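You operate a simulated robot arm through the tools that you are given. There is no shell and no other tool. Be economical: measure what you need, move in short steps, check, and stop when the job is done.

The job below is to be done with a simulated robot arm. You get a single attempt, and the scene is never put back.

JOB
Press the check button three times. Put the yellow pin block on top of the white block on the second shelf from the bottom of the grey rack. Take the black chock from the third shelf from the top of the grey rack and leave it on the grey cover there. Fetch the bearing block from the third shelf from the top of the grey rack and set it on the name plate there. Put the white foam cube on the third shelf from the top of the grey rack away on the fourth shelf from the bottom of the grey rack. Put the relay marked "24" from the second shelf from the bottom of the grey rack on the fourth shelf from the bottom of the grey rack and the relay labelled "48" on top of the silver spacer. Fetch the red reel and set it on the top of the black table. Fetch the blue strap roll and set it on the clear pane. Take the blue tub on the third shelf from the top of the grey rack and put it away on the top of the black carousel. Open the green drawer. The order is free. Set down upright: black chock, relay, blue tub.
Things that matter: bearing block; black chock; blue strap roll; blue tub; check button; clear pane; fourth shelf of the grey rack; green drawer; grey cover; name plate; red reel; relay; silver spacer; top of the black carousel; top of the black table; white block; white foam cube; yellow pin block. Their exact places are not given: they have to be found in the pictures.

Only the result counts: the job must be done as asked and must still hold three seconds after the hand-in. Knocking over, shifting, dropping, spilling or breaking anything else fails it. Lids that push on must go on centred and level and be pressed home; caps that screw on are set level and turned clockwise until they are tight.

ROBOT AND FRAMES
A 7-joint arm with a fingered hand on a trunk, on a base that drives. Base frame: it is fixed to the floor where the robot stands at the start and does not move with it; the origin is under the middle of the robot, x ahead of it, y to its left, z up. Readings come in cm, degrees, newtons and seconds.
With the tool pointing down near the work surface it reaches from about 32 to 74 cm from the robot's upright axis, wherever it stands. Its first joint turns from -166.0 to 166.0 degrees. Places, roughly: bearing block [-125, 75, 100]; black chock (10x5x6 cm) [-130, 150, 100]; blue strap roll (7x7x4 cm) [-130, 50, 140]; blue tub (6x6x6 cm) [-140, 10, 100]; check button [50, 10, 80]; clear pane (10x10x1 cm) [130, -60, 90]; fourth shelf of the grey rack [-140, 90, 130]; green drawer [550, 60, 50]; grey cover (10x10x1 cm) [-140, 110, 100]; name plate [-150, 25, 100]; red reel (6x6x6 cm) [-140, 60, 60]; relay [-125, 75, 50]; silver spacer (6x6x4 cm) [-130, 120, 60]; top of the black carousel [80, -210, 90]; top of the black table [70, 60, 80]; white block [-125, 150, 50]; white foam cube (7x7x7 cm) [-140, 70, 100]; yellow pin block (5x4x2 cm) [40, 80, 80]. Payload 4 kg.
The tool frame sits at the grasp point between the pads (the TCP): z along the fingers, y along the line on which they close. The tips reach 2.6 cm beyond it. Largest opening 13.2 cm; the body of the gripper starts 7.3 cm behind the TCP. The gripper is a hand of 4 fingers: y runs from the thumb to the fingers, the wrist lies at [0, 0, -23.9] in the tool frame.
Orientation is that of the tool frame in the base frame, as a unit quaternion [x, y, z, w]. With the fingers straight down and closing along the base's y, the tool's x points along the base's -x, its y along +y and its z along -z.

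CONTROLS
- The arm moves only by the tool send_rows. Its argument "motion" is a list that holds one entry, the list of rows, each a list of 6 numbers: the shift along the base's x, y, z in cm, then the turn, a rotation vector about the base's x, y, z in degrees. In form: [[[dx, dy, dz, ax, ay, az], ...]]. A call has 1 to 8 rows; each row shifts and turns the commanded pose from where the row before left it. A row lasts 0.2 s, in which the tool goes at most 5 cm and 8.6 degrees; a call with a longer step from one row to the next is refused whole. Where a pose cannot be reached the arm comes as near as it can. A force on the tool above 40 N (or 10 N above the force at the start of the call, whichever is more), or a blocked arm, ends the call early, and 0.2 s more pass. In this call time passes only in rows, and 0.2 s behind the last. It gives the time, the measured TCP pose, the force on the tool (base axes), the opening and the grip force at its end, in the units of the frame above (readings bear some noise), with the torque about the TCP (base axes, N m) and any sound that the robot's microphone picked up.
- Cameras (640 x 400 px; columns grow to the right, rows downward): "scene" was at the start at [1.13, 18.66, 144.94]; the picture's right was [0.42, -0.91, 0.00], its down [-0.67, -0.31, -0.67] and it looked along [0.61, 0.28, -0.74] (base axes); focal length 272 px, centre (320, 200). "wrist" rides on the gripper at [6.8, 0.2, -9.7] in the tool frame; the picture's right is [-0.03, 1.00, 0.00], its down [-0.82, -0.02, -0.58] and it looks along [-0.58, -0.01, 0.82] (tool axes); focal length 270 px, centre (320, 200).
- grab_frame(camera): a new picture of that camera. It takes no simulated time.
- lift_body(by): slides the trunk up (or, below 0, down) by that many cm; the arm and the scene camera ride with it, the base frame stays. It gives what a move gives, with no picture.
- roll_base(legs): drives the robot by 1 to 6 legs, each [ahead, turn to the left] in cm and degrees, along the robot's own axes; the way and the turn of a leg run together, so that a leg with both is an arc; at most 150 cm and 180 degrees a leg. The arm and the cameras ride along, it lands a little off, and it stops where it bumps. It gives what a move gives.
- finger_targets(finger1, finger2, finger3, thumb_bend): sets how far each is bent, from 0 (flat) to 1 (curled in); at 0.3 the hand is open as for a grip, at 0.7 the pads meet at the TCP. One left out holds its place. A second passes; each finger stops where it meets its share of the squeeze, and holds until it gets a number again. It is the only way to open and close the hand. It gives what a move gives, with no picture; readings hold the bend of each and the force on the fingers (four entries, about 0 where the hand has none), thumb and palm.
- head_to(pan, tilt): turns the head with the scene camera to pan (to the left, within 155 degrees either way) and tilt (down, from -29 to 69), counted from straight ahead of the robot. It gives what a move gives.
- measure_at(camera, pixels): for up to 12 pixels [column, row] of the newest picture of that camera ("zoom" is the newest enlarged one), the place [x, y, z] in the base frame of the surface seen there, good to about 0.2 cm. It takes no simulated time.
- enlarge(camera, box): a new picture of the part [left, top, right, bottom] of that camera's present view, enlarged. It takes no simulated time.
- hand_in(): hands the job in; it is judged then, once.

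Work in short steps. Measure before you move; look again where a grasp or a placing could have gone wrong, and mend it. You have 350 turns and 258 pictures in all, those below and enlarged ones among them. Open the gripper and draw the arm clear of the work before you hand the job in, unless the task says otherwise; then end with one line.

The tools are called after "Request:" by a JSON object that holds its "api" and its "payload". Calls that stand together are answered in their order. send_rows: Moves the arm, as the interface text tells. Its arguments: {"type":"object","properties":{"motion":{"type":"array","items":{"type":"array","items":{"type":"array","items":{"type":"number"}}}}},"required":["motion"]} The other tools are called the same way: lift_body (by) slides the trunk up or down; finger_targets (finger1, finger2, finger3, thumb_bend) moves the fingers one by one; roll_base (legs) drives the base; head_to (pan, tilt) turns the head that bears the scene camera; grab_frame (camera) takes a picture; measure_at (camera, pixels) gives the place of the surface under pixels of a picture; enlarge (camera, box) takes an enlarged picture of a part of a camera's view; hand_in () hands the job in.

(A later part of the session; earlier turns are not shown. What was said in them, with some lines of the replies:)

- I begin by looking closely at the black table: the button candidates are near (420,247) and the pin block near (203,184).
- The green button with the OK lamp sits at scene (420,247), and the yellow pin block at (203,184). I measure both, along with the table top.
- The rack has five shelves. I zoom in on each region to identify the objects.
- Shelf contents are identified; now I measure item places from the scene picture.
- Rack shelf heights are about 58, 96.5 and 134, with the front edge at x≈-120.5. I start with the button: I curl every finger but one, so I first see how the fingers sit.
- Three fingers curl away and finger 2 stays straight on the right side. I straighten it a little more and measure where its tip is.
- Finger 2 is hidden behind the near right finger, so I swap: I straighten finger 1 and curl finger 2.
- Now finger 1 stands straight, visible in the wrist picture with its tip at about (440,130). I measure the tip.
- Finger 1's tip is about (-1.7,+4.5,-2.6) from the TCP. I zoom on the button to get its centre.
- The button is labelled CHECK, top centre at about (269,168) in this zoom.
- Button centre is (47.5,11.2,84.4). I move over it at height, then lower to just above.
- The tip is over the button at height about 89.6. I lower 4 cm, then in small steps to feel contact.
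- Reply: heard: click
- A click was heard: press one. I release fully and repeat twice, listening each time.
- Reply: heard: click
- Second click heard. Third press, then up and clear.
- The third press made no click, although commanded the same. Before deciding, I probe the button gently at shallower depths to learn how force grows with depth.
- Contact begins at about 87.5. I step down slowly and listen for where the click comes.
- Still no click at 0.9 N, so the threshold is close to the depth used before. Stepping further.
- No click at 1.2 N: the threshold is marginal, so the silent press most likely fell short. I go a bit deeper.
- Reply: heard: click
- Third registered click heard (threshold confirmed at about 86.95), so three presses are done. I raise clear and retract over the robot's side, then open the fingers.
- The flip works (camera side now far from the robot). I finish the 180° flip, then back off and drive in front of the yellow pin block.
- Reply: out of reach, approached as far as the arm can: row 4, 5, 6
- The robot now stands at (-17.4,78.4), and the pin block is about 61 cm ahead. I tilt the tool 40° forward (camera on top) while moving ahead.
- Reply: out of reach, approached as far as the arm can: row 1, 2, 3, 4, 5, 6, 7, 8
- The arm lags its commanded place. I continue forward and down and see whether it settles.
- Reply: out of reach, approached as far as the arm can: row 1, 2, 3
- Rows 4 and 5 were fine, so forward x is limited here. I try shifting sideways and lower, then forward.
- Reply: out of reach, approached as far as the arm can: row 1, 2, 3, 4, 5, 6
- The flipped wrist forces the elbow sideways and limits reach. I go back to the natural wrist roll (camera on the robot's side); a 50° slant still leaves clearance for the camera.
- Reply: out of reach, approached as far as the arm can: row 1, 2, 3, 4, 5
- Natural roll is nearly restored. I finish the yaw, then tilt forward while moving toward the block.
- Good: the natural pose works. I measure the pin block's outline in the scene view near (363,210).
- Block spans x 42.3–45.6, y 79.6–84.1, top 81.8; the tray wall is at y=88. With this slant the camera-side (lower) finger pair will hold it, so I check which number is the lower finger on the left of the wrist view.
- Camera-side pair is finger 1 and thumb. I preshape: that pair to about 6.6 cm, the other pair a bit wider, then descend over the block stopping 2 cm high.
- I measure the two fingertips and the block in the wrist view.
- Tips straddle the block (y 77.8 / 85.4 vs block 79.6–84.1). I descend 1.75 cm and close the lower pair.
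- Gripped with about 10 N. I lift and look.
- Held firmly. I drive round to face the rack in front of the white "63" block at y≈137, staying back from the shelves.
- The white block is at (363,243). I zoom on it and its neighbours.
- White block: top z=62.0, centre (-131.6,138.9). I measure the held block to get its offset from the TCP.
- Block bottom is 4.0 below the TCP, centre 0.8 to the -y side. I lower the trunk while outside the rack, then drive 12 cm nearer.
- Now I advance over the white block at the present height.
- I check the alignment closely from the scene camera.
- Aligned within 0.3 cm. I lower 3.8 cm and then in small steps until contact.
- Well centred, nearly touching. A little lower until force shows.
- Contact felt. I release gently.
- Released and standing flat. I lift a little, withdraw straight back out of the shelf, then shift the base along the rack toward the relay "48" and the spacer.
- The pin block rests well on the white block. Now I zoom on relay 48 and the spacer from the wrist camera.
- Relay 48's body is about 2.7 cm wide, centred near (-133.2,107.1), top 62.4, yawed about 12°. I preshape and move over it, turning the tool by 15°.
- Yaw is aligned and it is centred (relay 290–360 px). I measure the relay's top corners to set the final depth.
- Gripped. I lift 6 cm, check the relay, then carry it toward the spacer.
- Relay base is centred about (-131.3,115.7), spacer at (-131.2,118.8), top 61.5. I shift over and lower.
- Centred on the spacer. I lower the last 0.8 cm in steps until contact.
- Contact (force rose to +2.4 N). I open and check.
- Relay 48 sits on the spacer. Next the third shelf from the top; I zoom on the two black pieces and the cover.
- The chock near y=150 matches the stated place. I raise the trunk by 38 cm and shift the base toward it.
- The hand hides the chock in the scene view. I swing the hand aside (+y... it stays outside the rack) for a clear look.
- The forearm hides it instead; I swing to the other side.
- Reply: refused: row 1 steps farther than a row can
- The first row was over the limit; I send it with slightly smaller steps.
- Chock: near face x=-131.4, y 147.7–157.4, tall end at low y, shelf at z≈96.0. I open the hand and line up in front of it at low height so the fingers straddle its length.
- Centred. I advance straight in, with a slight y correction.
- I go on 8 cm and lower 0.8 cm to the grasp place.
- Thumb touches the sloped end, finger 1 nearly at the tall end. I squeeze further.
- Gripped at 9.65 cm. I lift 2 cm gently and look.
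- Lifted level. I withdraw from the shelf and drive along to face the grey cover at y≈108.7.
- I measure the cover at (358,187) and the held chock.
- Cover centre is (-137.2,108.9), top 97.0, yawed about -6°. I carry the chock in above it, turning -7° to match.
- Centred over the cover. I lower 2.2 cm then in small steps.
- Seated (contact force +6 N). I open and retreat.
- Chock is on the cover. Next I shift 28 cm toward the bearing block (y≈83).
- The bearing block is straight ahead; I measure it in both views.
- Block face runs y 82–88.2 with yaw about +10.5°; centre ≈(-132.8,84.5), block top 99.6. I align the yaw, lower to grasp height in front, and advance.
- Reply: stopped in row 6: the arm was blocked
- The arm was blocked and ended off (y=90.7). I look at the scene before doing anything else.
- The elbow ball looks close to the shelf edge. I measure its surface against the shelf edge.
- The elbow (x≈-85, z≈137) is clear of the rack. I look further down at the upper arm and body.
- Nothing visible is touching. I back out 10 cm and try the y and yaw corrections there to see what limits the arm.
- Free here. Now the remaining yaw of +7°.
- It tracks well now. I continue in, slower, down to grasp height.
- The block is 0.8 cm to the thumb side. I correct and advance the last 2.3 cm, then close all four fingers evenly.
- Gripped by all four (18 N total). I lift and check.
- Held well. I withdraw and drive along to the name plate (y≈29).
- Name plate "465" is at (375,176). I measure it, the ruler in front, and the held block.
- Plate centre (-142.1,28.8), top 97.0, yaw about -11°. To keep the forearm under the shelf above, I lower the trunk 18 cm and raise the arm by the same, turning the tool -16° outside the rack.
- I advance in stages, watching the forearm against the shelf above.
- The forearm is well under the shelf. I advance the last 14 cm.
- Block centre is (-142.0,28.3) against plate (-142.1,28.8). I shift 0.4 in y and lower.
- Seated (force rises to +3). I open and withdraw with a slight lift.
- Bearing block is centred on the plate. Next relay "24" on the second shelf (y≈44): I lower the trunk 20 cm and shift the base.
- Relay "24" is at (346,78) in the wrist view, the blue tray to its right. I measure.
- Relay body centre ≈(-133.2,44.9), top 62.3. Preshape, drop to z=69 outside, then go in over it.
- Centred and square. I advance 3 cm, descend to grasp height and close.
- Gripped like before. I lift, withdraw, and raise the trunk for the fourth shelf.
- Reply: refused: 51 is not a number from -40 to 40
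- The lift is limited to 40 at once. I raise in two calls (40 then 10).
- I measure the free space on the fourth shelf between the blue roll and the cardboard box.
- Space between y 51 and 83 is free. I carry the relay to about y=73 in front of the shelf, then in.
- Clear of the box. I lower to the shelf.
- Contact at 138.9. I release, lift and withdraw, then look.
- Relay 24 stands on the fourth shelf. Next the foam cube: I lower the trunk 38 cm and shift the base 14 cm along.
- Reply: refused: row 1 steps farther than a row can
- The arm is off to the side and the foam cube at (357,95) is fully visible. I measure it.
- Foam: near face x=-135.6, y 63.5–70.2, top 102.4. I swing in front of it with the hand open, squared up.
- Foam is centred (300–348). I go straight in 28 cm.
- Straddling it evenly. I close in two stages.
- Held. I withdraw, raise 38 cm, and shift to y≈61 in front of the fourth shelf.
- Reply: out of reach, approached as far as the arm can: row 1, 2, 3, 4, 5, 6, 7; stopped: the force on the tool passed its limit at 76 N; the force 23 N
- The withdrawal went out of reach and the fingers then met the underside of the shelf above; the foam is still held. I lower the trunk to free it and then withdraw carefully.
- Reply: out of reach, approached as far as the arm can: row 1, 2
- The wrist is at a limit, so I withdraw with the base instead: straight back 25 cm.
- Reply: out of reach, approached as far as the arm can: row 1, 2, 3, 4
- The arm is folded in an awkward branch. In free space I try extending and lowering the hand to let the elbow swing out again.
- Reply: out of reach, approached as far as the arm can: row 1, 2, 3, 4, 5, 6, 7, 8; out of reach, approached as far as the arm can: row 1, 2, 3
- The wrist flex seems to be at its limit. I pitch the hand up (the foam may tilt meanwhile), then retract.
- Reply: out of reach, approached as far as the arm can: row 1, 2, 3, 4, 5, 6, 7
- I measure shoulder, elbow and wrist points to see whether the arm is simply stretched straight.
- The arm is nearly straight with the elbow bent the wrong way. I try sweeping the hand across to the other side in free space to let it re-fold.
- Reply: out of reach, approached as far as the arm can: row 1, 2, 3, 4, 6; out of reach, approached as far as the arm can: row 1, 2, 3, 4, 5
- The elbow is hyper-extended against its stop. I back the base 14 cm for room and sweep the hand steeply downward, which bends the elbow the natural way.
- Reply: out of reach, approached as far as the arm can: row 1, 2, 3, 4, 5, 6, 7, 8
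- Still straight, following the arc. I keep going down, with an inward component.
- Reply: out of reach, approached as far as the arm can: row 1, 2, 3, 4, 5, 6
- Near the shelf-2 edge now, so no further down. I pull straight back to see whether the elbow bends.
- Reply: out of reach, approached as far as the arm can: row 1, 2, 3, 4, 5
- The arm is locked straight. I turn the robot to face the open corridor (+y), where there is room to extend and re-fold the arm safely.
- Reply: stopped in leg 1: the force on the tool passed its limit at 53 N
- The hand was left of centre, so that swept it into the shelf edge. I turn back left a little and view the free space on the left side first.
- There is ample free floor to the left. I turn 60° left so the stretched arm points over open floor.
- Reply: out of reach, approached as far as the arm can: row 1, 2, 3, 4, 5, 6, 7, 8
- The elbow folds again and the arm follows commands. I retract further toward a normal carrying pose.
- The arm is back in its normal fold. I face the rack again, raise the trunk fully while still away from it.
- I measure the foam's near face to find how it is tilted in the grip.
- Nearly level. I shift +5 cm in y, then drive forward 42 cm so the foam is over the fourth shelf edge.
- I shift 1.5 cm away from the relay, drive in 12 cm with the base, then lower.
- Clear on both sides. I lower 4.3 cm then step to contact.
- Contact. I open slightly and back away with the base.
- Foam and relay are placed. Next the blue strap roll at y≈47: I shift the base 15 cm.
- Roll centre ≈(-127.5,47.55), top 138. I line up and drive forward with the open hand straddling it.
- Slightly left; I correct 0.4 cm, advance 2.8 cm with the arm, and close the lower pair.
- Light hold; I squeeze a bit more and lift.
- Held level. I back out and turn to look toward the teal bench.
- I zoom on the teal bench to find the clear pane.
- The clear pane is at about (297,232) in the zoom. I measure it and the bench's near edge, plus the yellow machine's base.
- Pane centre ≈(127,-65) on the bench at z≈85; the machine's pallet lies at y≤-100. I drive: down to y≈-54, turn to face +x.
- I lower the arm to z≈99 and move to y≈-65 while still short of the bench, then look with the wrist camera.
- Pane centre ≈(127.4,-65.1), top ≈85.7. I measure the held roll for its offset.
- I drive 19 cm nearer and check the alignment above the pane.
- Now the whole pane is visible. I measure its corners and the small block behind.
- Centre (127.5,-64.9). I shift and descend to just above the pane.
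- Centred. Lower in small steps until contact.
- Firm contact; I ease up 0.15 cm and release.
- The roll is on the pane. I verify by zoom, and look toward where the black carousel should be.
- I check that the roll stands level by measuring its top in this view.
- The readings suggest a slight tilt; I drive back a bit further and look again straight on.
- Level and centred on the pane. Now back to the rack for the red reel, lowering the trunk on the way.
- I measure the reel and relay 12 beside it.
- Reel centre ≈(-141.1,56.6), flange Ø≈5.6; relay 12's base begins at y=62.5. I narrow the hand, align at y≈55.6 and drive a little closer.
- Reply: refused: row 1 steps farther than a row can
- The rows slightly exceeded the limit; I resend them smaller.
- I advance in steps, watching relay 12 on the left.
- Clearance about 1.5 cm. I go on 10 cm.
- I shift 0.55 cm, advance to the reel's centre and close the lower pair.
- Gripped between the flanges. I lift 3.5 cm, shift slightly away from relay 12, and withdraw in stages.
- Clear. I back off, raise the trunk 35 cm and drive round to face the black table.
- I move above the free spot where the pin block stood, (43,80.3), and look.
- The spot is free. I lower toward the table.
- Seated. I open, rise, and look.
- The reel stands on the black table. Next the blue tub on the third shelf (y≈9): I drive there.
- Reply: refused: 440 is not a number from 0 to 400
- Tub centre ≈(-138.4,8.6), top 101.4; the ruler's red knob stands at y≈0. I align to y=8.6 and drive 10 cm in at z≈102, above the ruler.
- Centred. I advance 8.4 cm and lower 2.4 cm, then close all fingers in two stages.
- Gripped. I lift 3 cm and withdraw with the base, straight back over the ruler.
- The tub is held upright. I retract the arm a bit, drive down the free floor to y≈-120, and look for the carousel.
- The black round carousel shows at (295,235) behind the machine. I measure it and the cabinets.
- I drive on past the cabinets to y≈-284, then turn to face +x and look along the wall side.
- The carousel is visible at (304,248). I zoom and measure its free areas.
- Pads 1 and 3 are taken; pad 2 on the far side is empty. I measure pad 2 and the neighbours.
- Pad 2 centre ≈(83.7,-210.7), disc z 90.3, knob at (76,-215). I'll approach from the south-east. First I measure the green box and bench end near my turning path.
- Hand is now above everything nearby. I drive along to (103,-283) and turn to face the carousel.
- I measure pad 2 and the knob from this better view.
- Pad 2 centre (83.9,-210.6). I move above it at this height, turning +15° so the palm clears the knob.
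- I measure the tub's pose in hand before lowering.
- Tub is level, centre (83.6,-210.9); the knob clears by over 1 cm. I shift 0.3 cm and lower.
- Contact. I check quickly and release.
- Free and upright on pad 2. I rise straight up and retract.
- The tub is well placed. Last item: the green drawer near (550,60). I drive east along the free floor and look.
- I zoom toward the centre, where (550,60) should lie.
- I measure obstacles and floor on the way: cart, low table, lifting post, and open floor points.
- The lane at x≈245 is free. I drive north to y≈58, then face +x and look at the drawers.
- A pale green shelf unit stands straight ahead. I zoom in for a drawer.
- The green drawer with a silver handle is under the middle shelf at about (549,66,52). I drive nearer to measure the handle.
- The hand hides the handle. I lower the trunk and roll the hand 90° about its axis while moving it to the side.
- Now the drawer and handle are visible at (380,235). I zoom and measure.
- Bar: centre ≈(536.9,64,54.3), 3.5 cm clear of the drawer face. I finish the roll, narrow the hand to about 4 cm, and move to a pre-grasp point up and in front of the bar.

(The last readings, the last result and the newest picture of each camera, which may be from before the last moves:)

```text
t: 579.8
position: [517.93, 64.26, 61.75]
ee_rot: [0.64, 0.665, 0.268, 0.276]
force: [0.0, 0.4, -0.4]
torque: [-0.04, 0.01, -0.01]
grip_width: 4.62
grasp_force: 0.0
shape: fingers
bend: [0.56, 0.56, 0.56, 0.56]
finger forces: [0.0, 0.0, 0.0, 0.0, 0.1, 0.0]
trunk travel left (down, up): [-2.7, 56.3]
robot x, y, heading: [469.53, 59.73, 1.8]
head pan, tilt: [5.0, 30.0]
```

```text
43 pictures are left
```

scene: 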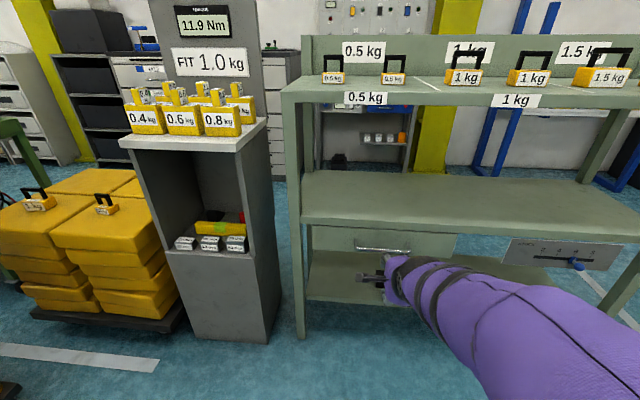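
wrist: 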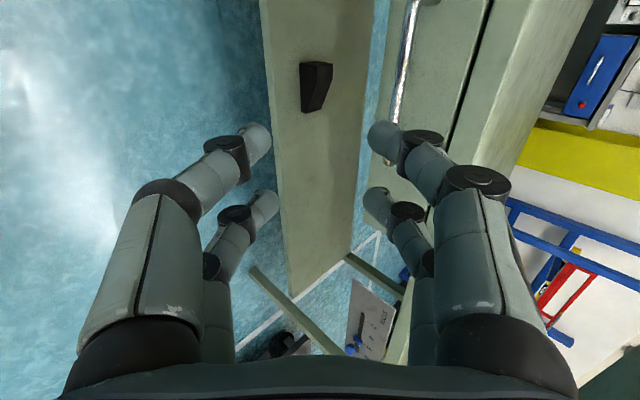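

Orientation is right: fingers on the drawer side, thumb side in front-below. I move to the pre-grasp point and check.

Request:
{"api": "send_rows", "payload": {"motion": [[[4.2, -0.1, -0.3, 0, 0, 0], [4.2, -0.1, -0.3, 0, 0, 0], [4.1, 0, -0.3, 0, 0, 0], [0, 0, 0, 0, 0, 0]]]}}

Request:
{"api": "grab_frame", "payload": {"camera": "wrist"}}

Request:
{"api": "enlarge", "payload": {"camera": "scene", "box": [320, 200, 460, 310]}}

```text
t: 580.8
position: [530.8, 64.08, 60.54]
ee_rot: [0.639, 0.666, 0.268, 0.276]
force: [-0.1, 0.2, 0.1]
torque: [0.0, 0.0, 0.02]
grip_width: 4.62
grasp_force: 0.0
shape: fingers
bend: [0.56, 0.56, 0.56, 0.56]
finger forces: [0.0, 0.0, 0.0, 0.0, 0.1, 0.0]
trunk travel left (down, up): [-2.7, 56.3]
robot x, y, heading: [469.86, 59.58, 1.6]
head pan, tilt: [5.0, 30.0]
```

```text
42 pictures are left
```

wrist: 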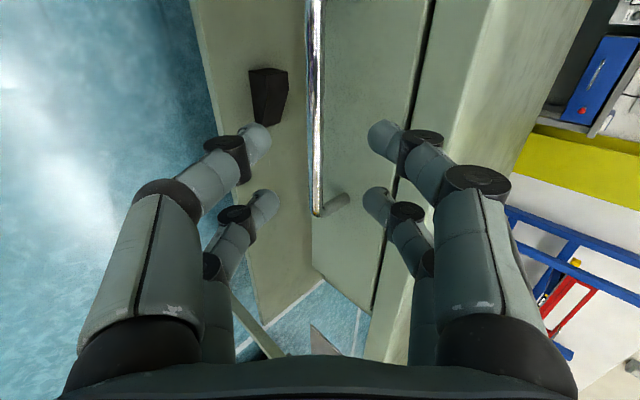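

```text
3.64 times, centred on (390, 255) of scene
```

zoom: 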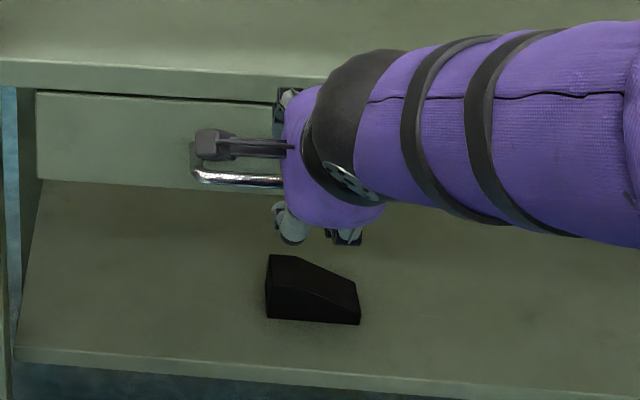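

The bar lies centrally between the fingers. I insert 8 cm along the tool axis.

Request:
{"api": "send_rows", "payload": {"motion": [[[1.4, 0, -1.4, 0, 0, 0], [1.4, 0, -1.4, 0, 0, 0], [1.2, 0, -1.2, 0, 0, 0], [1.0, 0, -1.0, 0, 0, 0], [0, 0, 0, 0, 0, 0]]]}}

Request:
{"api": "grab_frame", "payload": {"camera": "wrist"}}

```text
t: 582.0
position: [535.98, 64.05, 55.72]
ee_rot: [0.64, 0.666, 0.266, 0.275]
force: [0.5, -1.0, -0.8]
torque: [0.0, -0.03, 0.02]
grip_width: 4.6
grasp_force: 0.2
shape: fingers
bend: [0.56, 0.56, 0.56, 0.56]
finger forces: [0.0, 0.0, 0.0, 0.1, 0.0, 0.0]
trunk travel left (down, up): [-2.7, 56.3]
robot x, y, heading: [470.15, 59.7, 1.2]
head pan, tilt: [5.0, 30.0]
```

```text
40 pictures are left
```

wrist: 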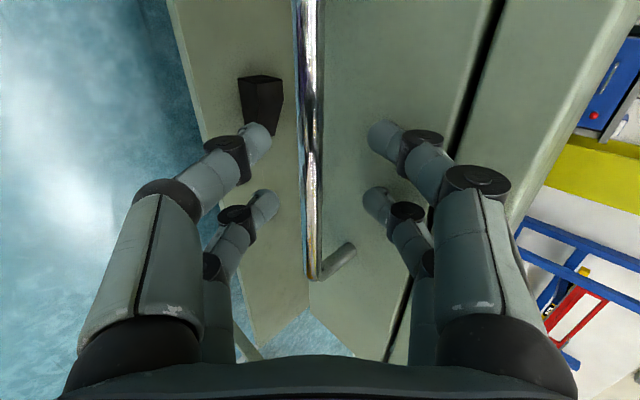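

No contact, bar between the fingers. I close on it.

Request:
{"api": "finger_targets", "payload": {"finger1": 0.72, "finger2": 0.72, "finger3": 0.72, "thumb_bend": 0.72}}

Request:
{"api": "grab_frame", "payload": {"camera": "wrist"}}

```text
t: 583.0
position: [535.71, 63.9, 55.58]
ee_rot: [0.64, 0.666, 0.266, 0.275]
force: [-3.0, 0.1, -10.4]
torque: [-0.04, 0.18, 0.04]
grip_width: 0.88
grasp_force: 9.0
shape: fingers
bend: [0.71, 0.71, 0.68, 0.68]
finger forces: [2.1, 1.6, 5.5, 0.1, 7.9, 0.1]
trunk travel left (down, up): [-2.7, 56.3]
robot x, y, heading: [469.73, 59.56, 1.6]
head pan, tilt: [5.0, 30.0]
```

```text
39 pictures are left
```

wrist: 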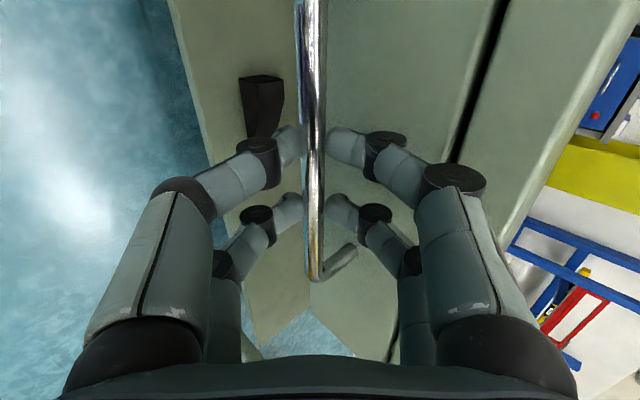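

Gripped. I pull by driving back 12 cm.

Request:
{"api": "roll_base", "payload": {"legs": [[-12, 0]]}}

Request:
{"api": "grab_frame", "payload": {"camera": "scene"}}

```text
t: 584.2
position: [523.31, 63.78, 55.67]
ee_rot: [0.639, 0.667, 0.268, 0.275]
force: [0.7, 3.7, -10.5]
torque: [0.07, 0.07, 0.04]
grip_width: 0.87
grasp_force: 6.8
shape: fingers
bend: [0.71, 0.71, 0.68, 0.68]
finger forces: [2.5, 1.8, 4.5, 0.0, 6.2, 0.0]
trunk travel left (down, up): [-2.7, 56.3]
robot x, y, heading: [457.15, 59.42, 1.5]
head pan, tilt: [5.0, 30.0]
```

```text
38 pictures are left
```

scene: 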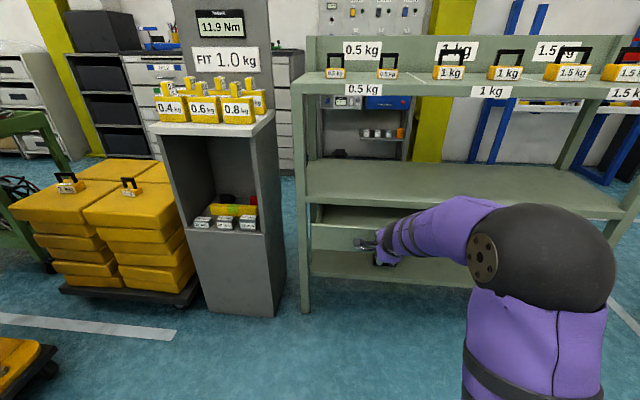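

The drawer is sliding out. I keep pulling in steps, watching the force for the end stop.

Request:
{"api": "roll_base", "payload": {"legs": [[-8, 0]]}}

Request:
{"api": "roll_base", "payload": {"legs": [[-5, 0]]}}

Request:
{"api": "enlarge", "payload": {"camera": "scene", "box": [280, 160, 480, 290]}}

```text
t: 585.3
position: [515.21, 63.65, 55.74]
ee_rot: [0.639, 0.667, 0.269, 0.274]
force: [0.4, 6.3, -7.6]
torque: [0.07, 0.07, 0.06]
grip_width: 0.88
grasp_force: 7.6
shape: fingers
bend: [0.71, 0.71, 0.69, 0.68]
finger forces: [2.6, 2.3, 4.2, 0.0, 5.5, 0.0]
trunk travel left (down, up): [-2.7, 56.3]
robot x, y, heading: [448.72, 59.16, 1.5]
head pan, tilt: [5.0, 30.0]
```

```text
t: 586.2
position: [510.29, 63.63, 55.7]
ee_rot: [0.638, 0.668, 0.268, 0.274]
force: [-0.9, 1.3, -0.1]
torque: [0.0, -0.01, 0.0]
grip_width: 0.02
grasp_force: 0.0
shape: fingers
bend: [0.71, 0.71, 0.72, 0.71]
finger forces: [0.0, 0.0, 0.0, 0.0, 0.1, 0.1]
trunk travel left (down, up): [-2.7, 56.3]
robot x, y, heading: [444.21, 58.63, 1.9]
head pan, tilt: [5.0, 30.0]
```

```text
3.08 times, centred on (380, 225) of scene
```

zoom: 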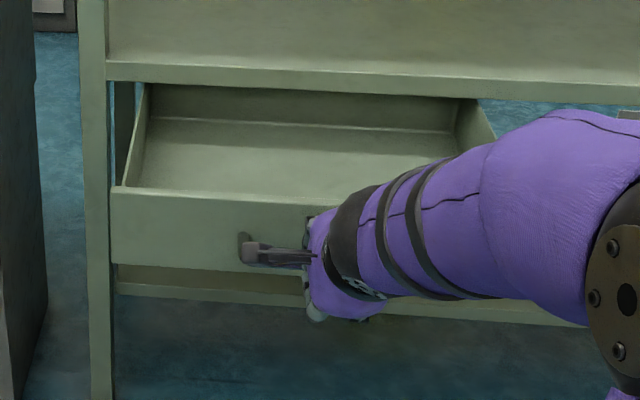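

The fingers slipped off, probably at the end stop. I measure how far the drawer face has come.

Request:
{"api": "measure_at", "payload": {"camera": "zoom", "pixels": [[200, 225], [150, 240], [300, 185], [300, 130], [250, 110], [130, 190], [245, 240]]}}

Request:
{"api": "grab_frame", "payload": {"camera": "wrist"}}

```text
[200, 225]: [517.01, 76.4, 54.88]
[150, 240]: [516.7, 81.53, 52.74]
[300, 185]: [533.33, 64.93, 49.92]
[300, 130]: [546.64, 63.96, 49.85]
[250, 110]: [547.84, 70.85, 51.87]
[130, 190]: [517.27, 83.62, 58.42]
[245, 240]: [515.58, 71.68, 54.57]
```

```text
36 pictures are left
```

wrist: 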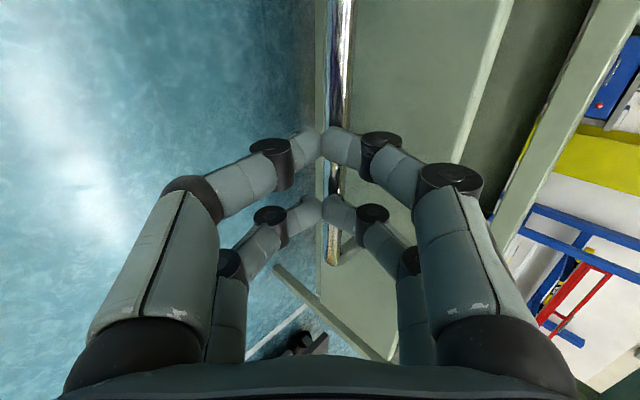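

The drawer is out 24 cm. To be sure it is at its stop I regrasp: back off along the tool axis, open, and re-insert.

Request:
{"api": "send_rows", "payload": {"motion": [[[-1.5, 0, 1.5, 0, 0, 0], [-2, 0, 2, 0, 0, 0]]]}}

Request:
{"api": "finger_targets", "payload": {"finger1": 0.57, "finger2": 0.57, "finger3": 0.57, "thumb_bend": 0.57}}

Request:
{"api": "send_rows", "payload": {"motion": [[[1.1, 0, 0.2, 0, 0, 0], [0, 0, 0, 0, 0, 0]]]}}

Request:
{"api": "grab_frame", "payload": {"camera": "wrist"}}

```text
t: 586.8
position: [506.75, 63.55, 59.02]
ee_rot: [0.638, 0.667, 0.269, 0.274]
force: [1.2, -0.3, -0.4]
torque: [-0.01, -0.02, -0.04]
grip_width: 0.0
grasp_force: 0.1
shape: fingers
bend: [0.71, 0.71, 0.72, 0.71]
finger forces: [0.0, 0.0, 0.0, 0.0, 0.0, 0.1]
trunk travel left (down, up): [-2.7, 56.3]
robot x, y, heading: [444.3, 58.98, 1.4]
head pan, tilt: [5.0, 30.0]
```

```text
t: 587.8
position: [506.77, 63.67, 59.14]
ee_rot: [0.638, 0.667, 0.269, 0.274]
force: [0.0, 0.0, 0.4]
torque: [-0.03, 0.0, -0.01]
grip_width: 4.51
grasp_force: 0.0
shape: fingers
bend: [0.56, 0.56, 0.56, 0.56]
finger forces: [0.0, 0.1, 0.0, 0.1, 0.0, 0.0]
trunk travel left (down, up): [-2.7, 56.3]
robot x, y, heading: [444.33, 58.75, 1.8]
head pan, tilt: [5.0, 30.0]
```

```text
t: 588.4
position: [507.77, 63.6, 59.41]
ee_rot: [0.638, 0.667, 0.269, 0.274]
force: [-1.4, 0.2, -0.1]
torque: [0.0, -0.03, -0.03]
grip_width: 4.52
grasp_force: 0.0
shape: fingers
bend: [0.56, 0.56, 0.56, 0.56]
finger forces: [0.0, 0.0, 0.0, 0.1, 0.2, 0.0]
trunk travel left (down, up): [-2.7, 56.3]
robot x, y, heading: [443.98, 58.74, 1.6]
head pan, tilt: [5.0, 30.0]
```

```text
35 pictures are left
```

wrist: 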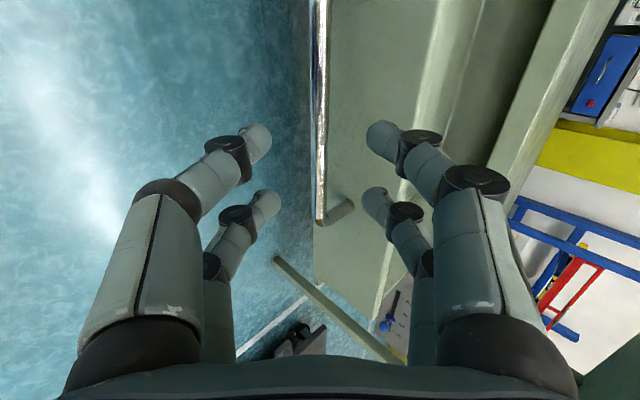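

The bar is centred between the fingers (317). I insert 6.5 cm, close, and pull gently with the arm.

Request:
{"api": "send_rows", "payload": {"motion": [[[1.5, 0, -1.5, 0, 0, 0], [1.5, 0, -1.5, 0, 0, 0], [1.6, 0, -1.6, 0, 0, 0], [0, 0, 0, 0, 0, 0]]]}}

Request:
{"api": "finger_targets", "payload": {"finger1": 0.72, "finger2": 0.72, "finger3": 0.72, "thumb_bend": 0.72}}

Request:
{"api": "send_rows", "payload": {"motion": [[[-0.5, 0, 0, 0, 0, 0], [-0.5, 0, 0, 0, 0, 0], [-0.5, 0, 0, 0, 0, 0], [0, 0, 0, 0, 0, 0]]]}}

```text
t: 589.4
position: [512.77, 63.63, 54.79]
ee_rot: [0.639, 0.667, 0.269, 0.274]
force: [0.0, -0.4, 0.3]
torque: [-0.01, -0.01, -0.02]
grip_width: 4.54
grasp_force: 0.3
shape: fingers
bend: [0.56, 0.56, 0.56, 0.56]
finger forces: [0.0, 0.4, 0.1, 0.1, 0.0, 0.0]
trunk travel left (down, up): [-2.7, 56.3]
robot x, y, heading: [444.29, 58.78, 1.6]
head pan, tilt: [5.0, 30.0]
```

```text
t: 590.4
position: [512.73, 63.56, 54.83]
ee_rot: [0.639, 0.667, 0.269, 0.274]
force: [-0.3, 0.1, -4.8]
torque: [-0.01, 0.03, 0.01]
grip_width: 0.28
grasp_force: 5.5
shape: fingers
bend: [0.71, 0.71, 0.71, 0.69]
finger forces: [2.0, 1.9, 3.1, 0.1, 4.1, 0.0]
trunk travel left (down, up): [-2.7, 56.3]
robot x, y, heading: [443.9, 59.1, 1.9]
head pan, tilt: [5.0, 30.0]
```

```text
t: 591.4
position: [511.3, 63.53, 54.84]
ee_rot: [0.638, 0.667, 0.269, 0.275]
force: [16.7, -1.3, -2.6]
torque: [0.03, -0.06, -0.04]
grip_width: 0.97
grasp_force: 7.4
shape: fingers
bend: [0.65, 0.65, 0.71, 0.71]
finger forces: [7.3, 6.9, 0.8, 0.1, 0.7, 0.0]
trunk travel left (down, up): [-2.7, 56.3]
robot x, y, heading: [444.3, 58.92, 1.2]
head pan, tilt: [5.0, 30.0]
```

Resistance of 17 N: the drawer is at its stop. I release and withdraw along the tool axis.

Request:
{"api": "finger_targets", "payload": {"finger1": 0.54, "finger2": 0.54, "finger3": 0.57, "thumb_bend": 0.57}}

Request:
{"api": "send_rows", "payload": {"motion": [[[-1.5, 0, 1.5, 0, 0, 0], [-2, 0, 2, 0, 0, 0], [-2.5, 0, 2.5, 0, 0, 0], [-3, 0, 3, 0, 0, 0]]]}}

Request:
{"api": "roll_base", "payload": {"legs": [[-30, 0]]}}

Request:
{"api": "grab_frame", "payload": {"camera": "scene"}}

```text
t: 592.4
position: [511.03, 63.53, 54.76]
ee_rot: [0.639, 0.667, 0.268, 0.273]
force: [0.4, 0.5, 0.0]
torque: [-0.01, 0.0, -0.02]
grip_width: 4.85
grasp_force: 0.1
shape: fingers
bend: [0.54, 0.54, 0.56, 0.56]
finger forces: [0.1, 0.0, 0.1, 0.0, 0.0, 0.0]
trunk travel left (down, up): [-2.7, 56.3]
robot x, y, heading: [443.98, 59.18, 1.7]
head pan, tilt: [5.0, 30.0]
```

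```text
t: 593.4
position: [501.79, 63.55, 63.57]
ee_rot: [0.639, 0.668, 0.268, 0.273]
force: [0.2, -0.1, -0.3]
torque: [0.0, -0.02, -0.01]
grip_width: 4.86
grasp_force: 0.0
shape: fingers
bend: [0.54, 0.54, 0.56, 0.56]
finger forces: [0.1, 0.1, 0.0, 0.1, 0.0, 0.0]
trunk travel left (down, up): [-2.7, 56.3]
robot x, y, heading: [444.02, 58.78, 1.6]
head pan, tilt: [5.0, 30.0]
```

```text
t: 595.5
position: [471.02, 62.46, 63.51]
ee_rot: [0.64, 0.666, 0.267, 0.275]
force: [-0.2, 0.0, -0.3]
torque: [-0.01, 0.02, -0.01]
grip_width: 4.87
grasp_force: 0.1
shape: fingers
bend: [0.54, 0.54, 0.56, 0.56]
finger forces: [0.0, 0.0, 0.0, 0.1, 0.0, 0.0]
trunk travel left (down, up): [-2.7, 56.3]
robot x, y, heading: [413.48, 58.27, 1.3]
head pan, tilt: [5.0, 30.0]
```

```text
34 pictures are left
```

scene: 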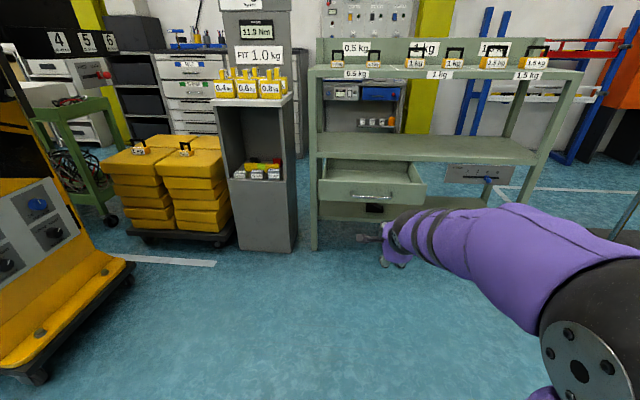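

The drawer stays open and the arm is clear. I open the hand fully and hand in.

Request:
{"api": "finger_targets", "payload": {"finger1": 0.3, "finger2": 0.3, "finger3": 0.3, "thumb_bend": 0.3}}

Request:
{"api": "hand_in", "payload": {}}

```text
t: 596.5
position: [471.11, 62.4, 63.54]
ee_rot: [0.641, 0.665, 0.267, 0.275]
force: [0.1, -0.1, -0.7]
torque: [0.0, 0.01, -0.01]
grip_width: 13.26
grasp_force: 0.0
shape: fingers
bend: [0.3, 0.3, 0.3, 0.3]
finger forces: [0.0, 0.0, 0.0, 0.0, 0.0, 0.0]
trunk travel left (down, up): [-2.7, 56.3]
robot x, y, heading: [413.09, 58.14, 1.2]
head pan, tilt: [5.0, 30.0]
```

```text
The job is handed in.
```

Every part of the job was carried out and it is handed in. The check button took four pushes, and I counted the three that clicked. The hand also bumped the grey rack twice, at 76 N and 53 N, and I saw nothing disturbed in later pictures.
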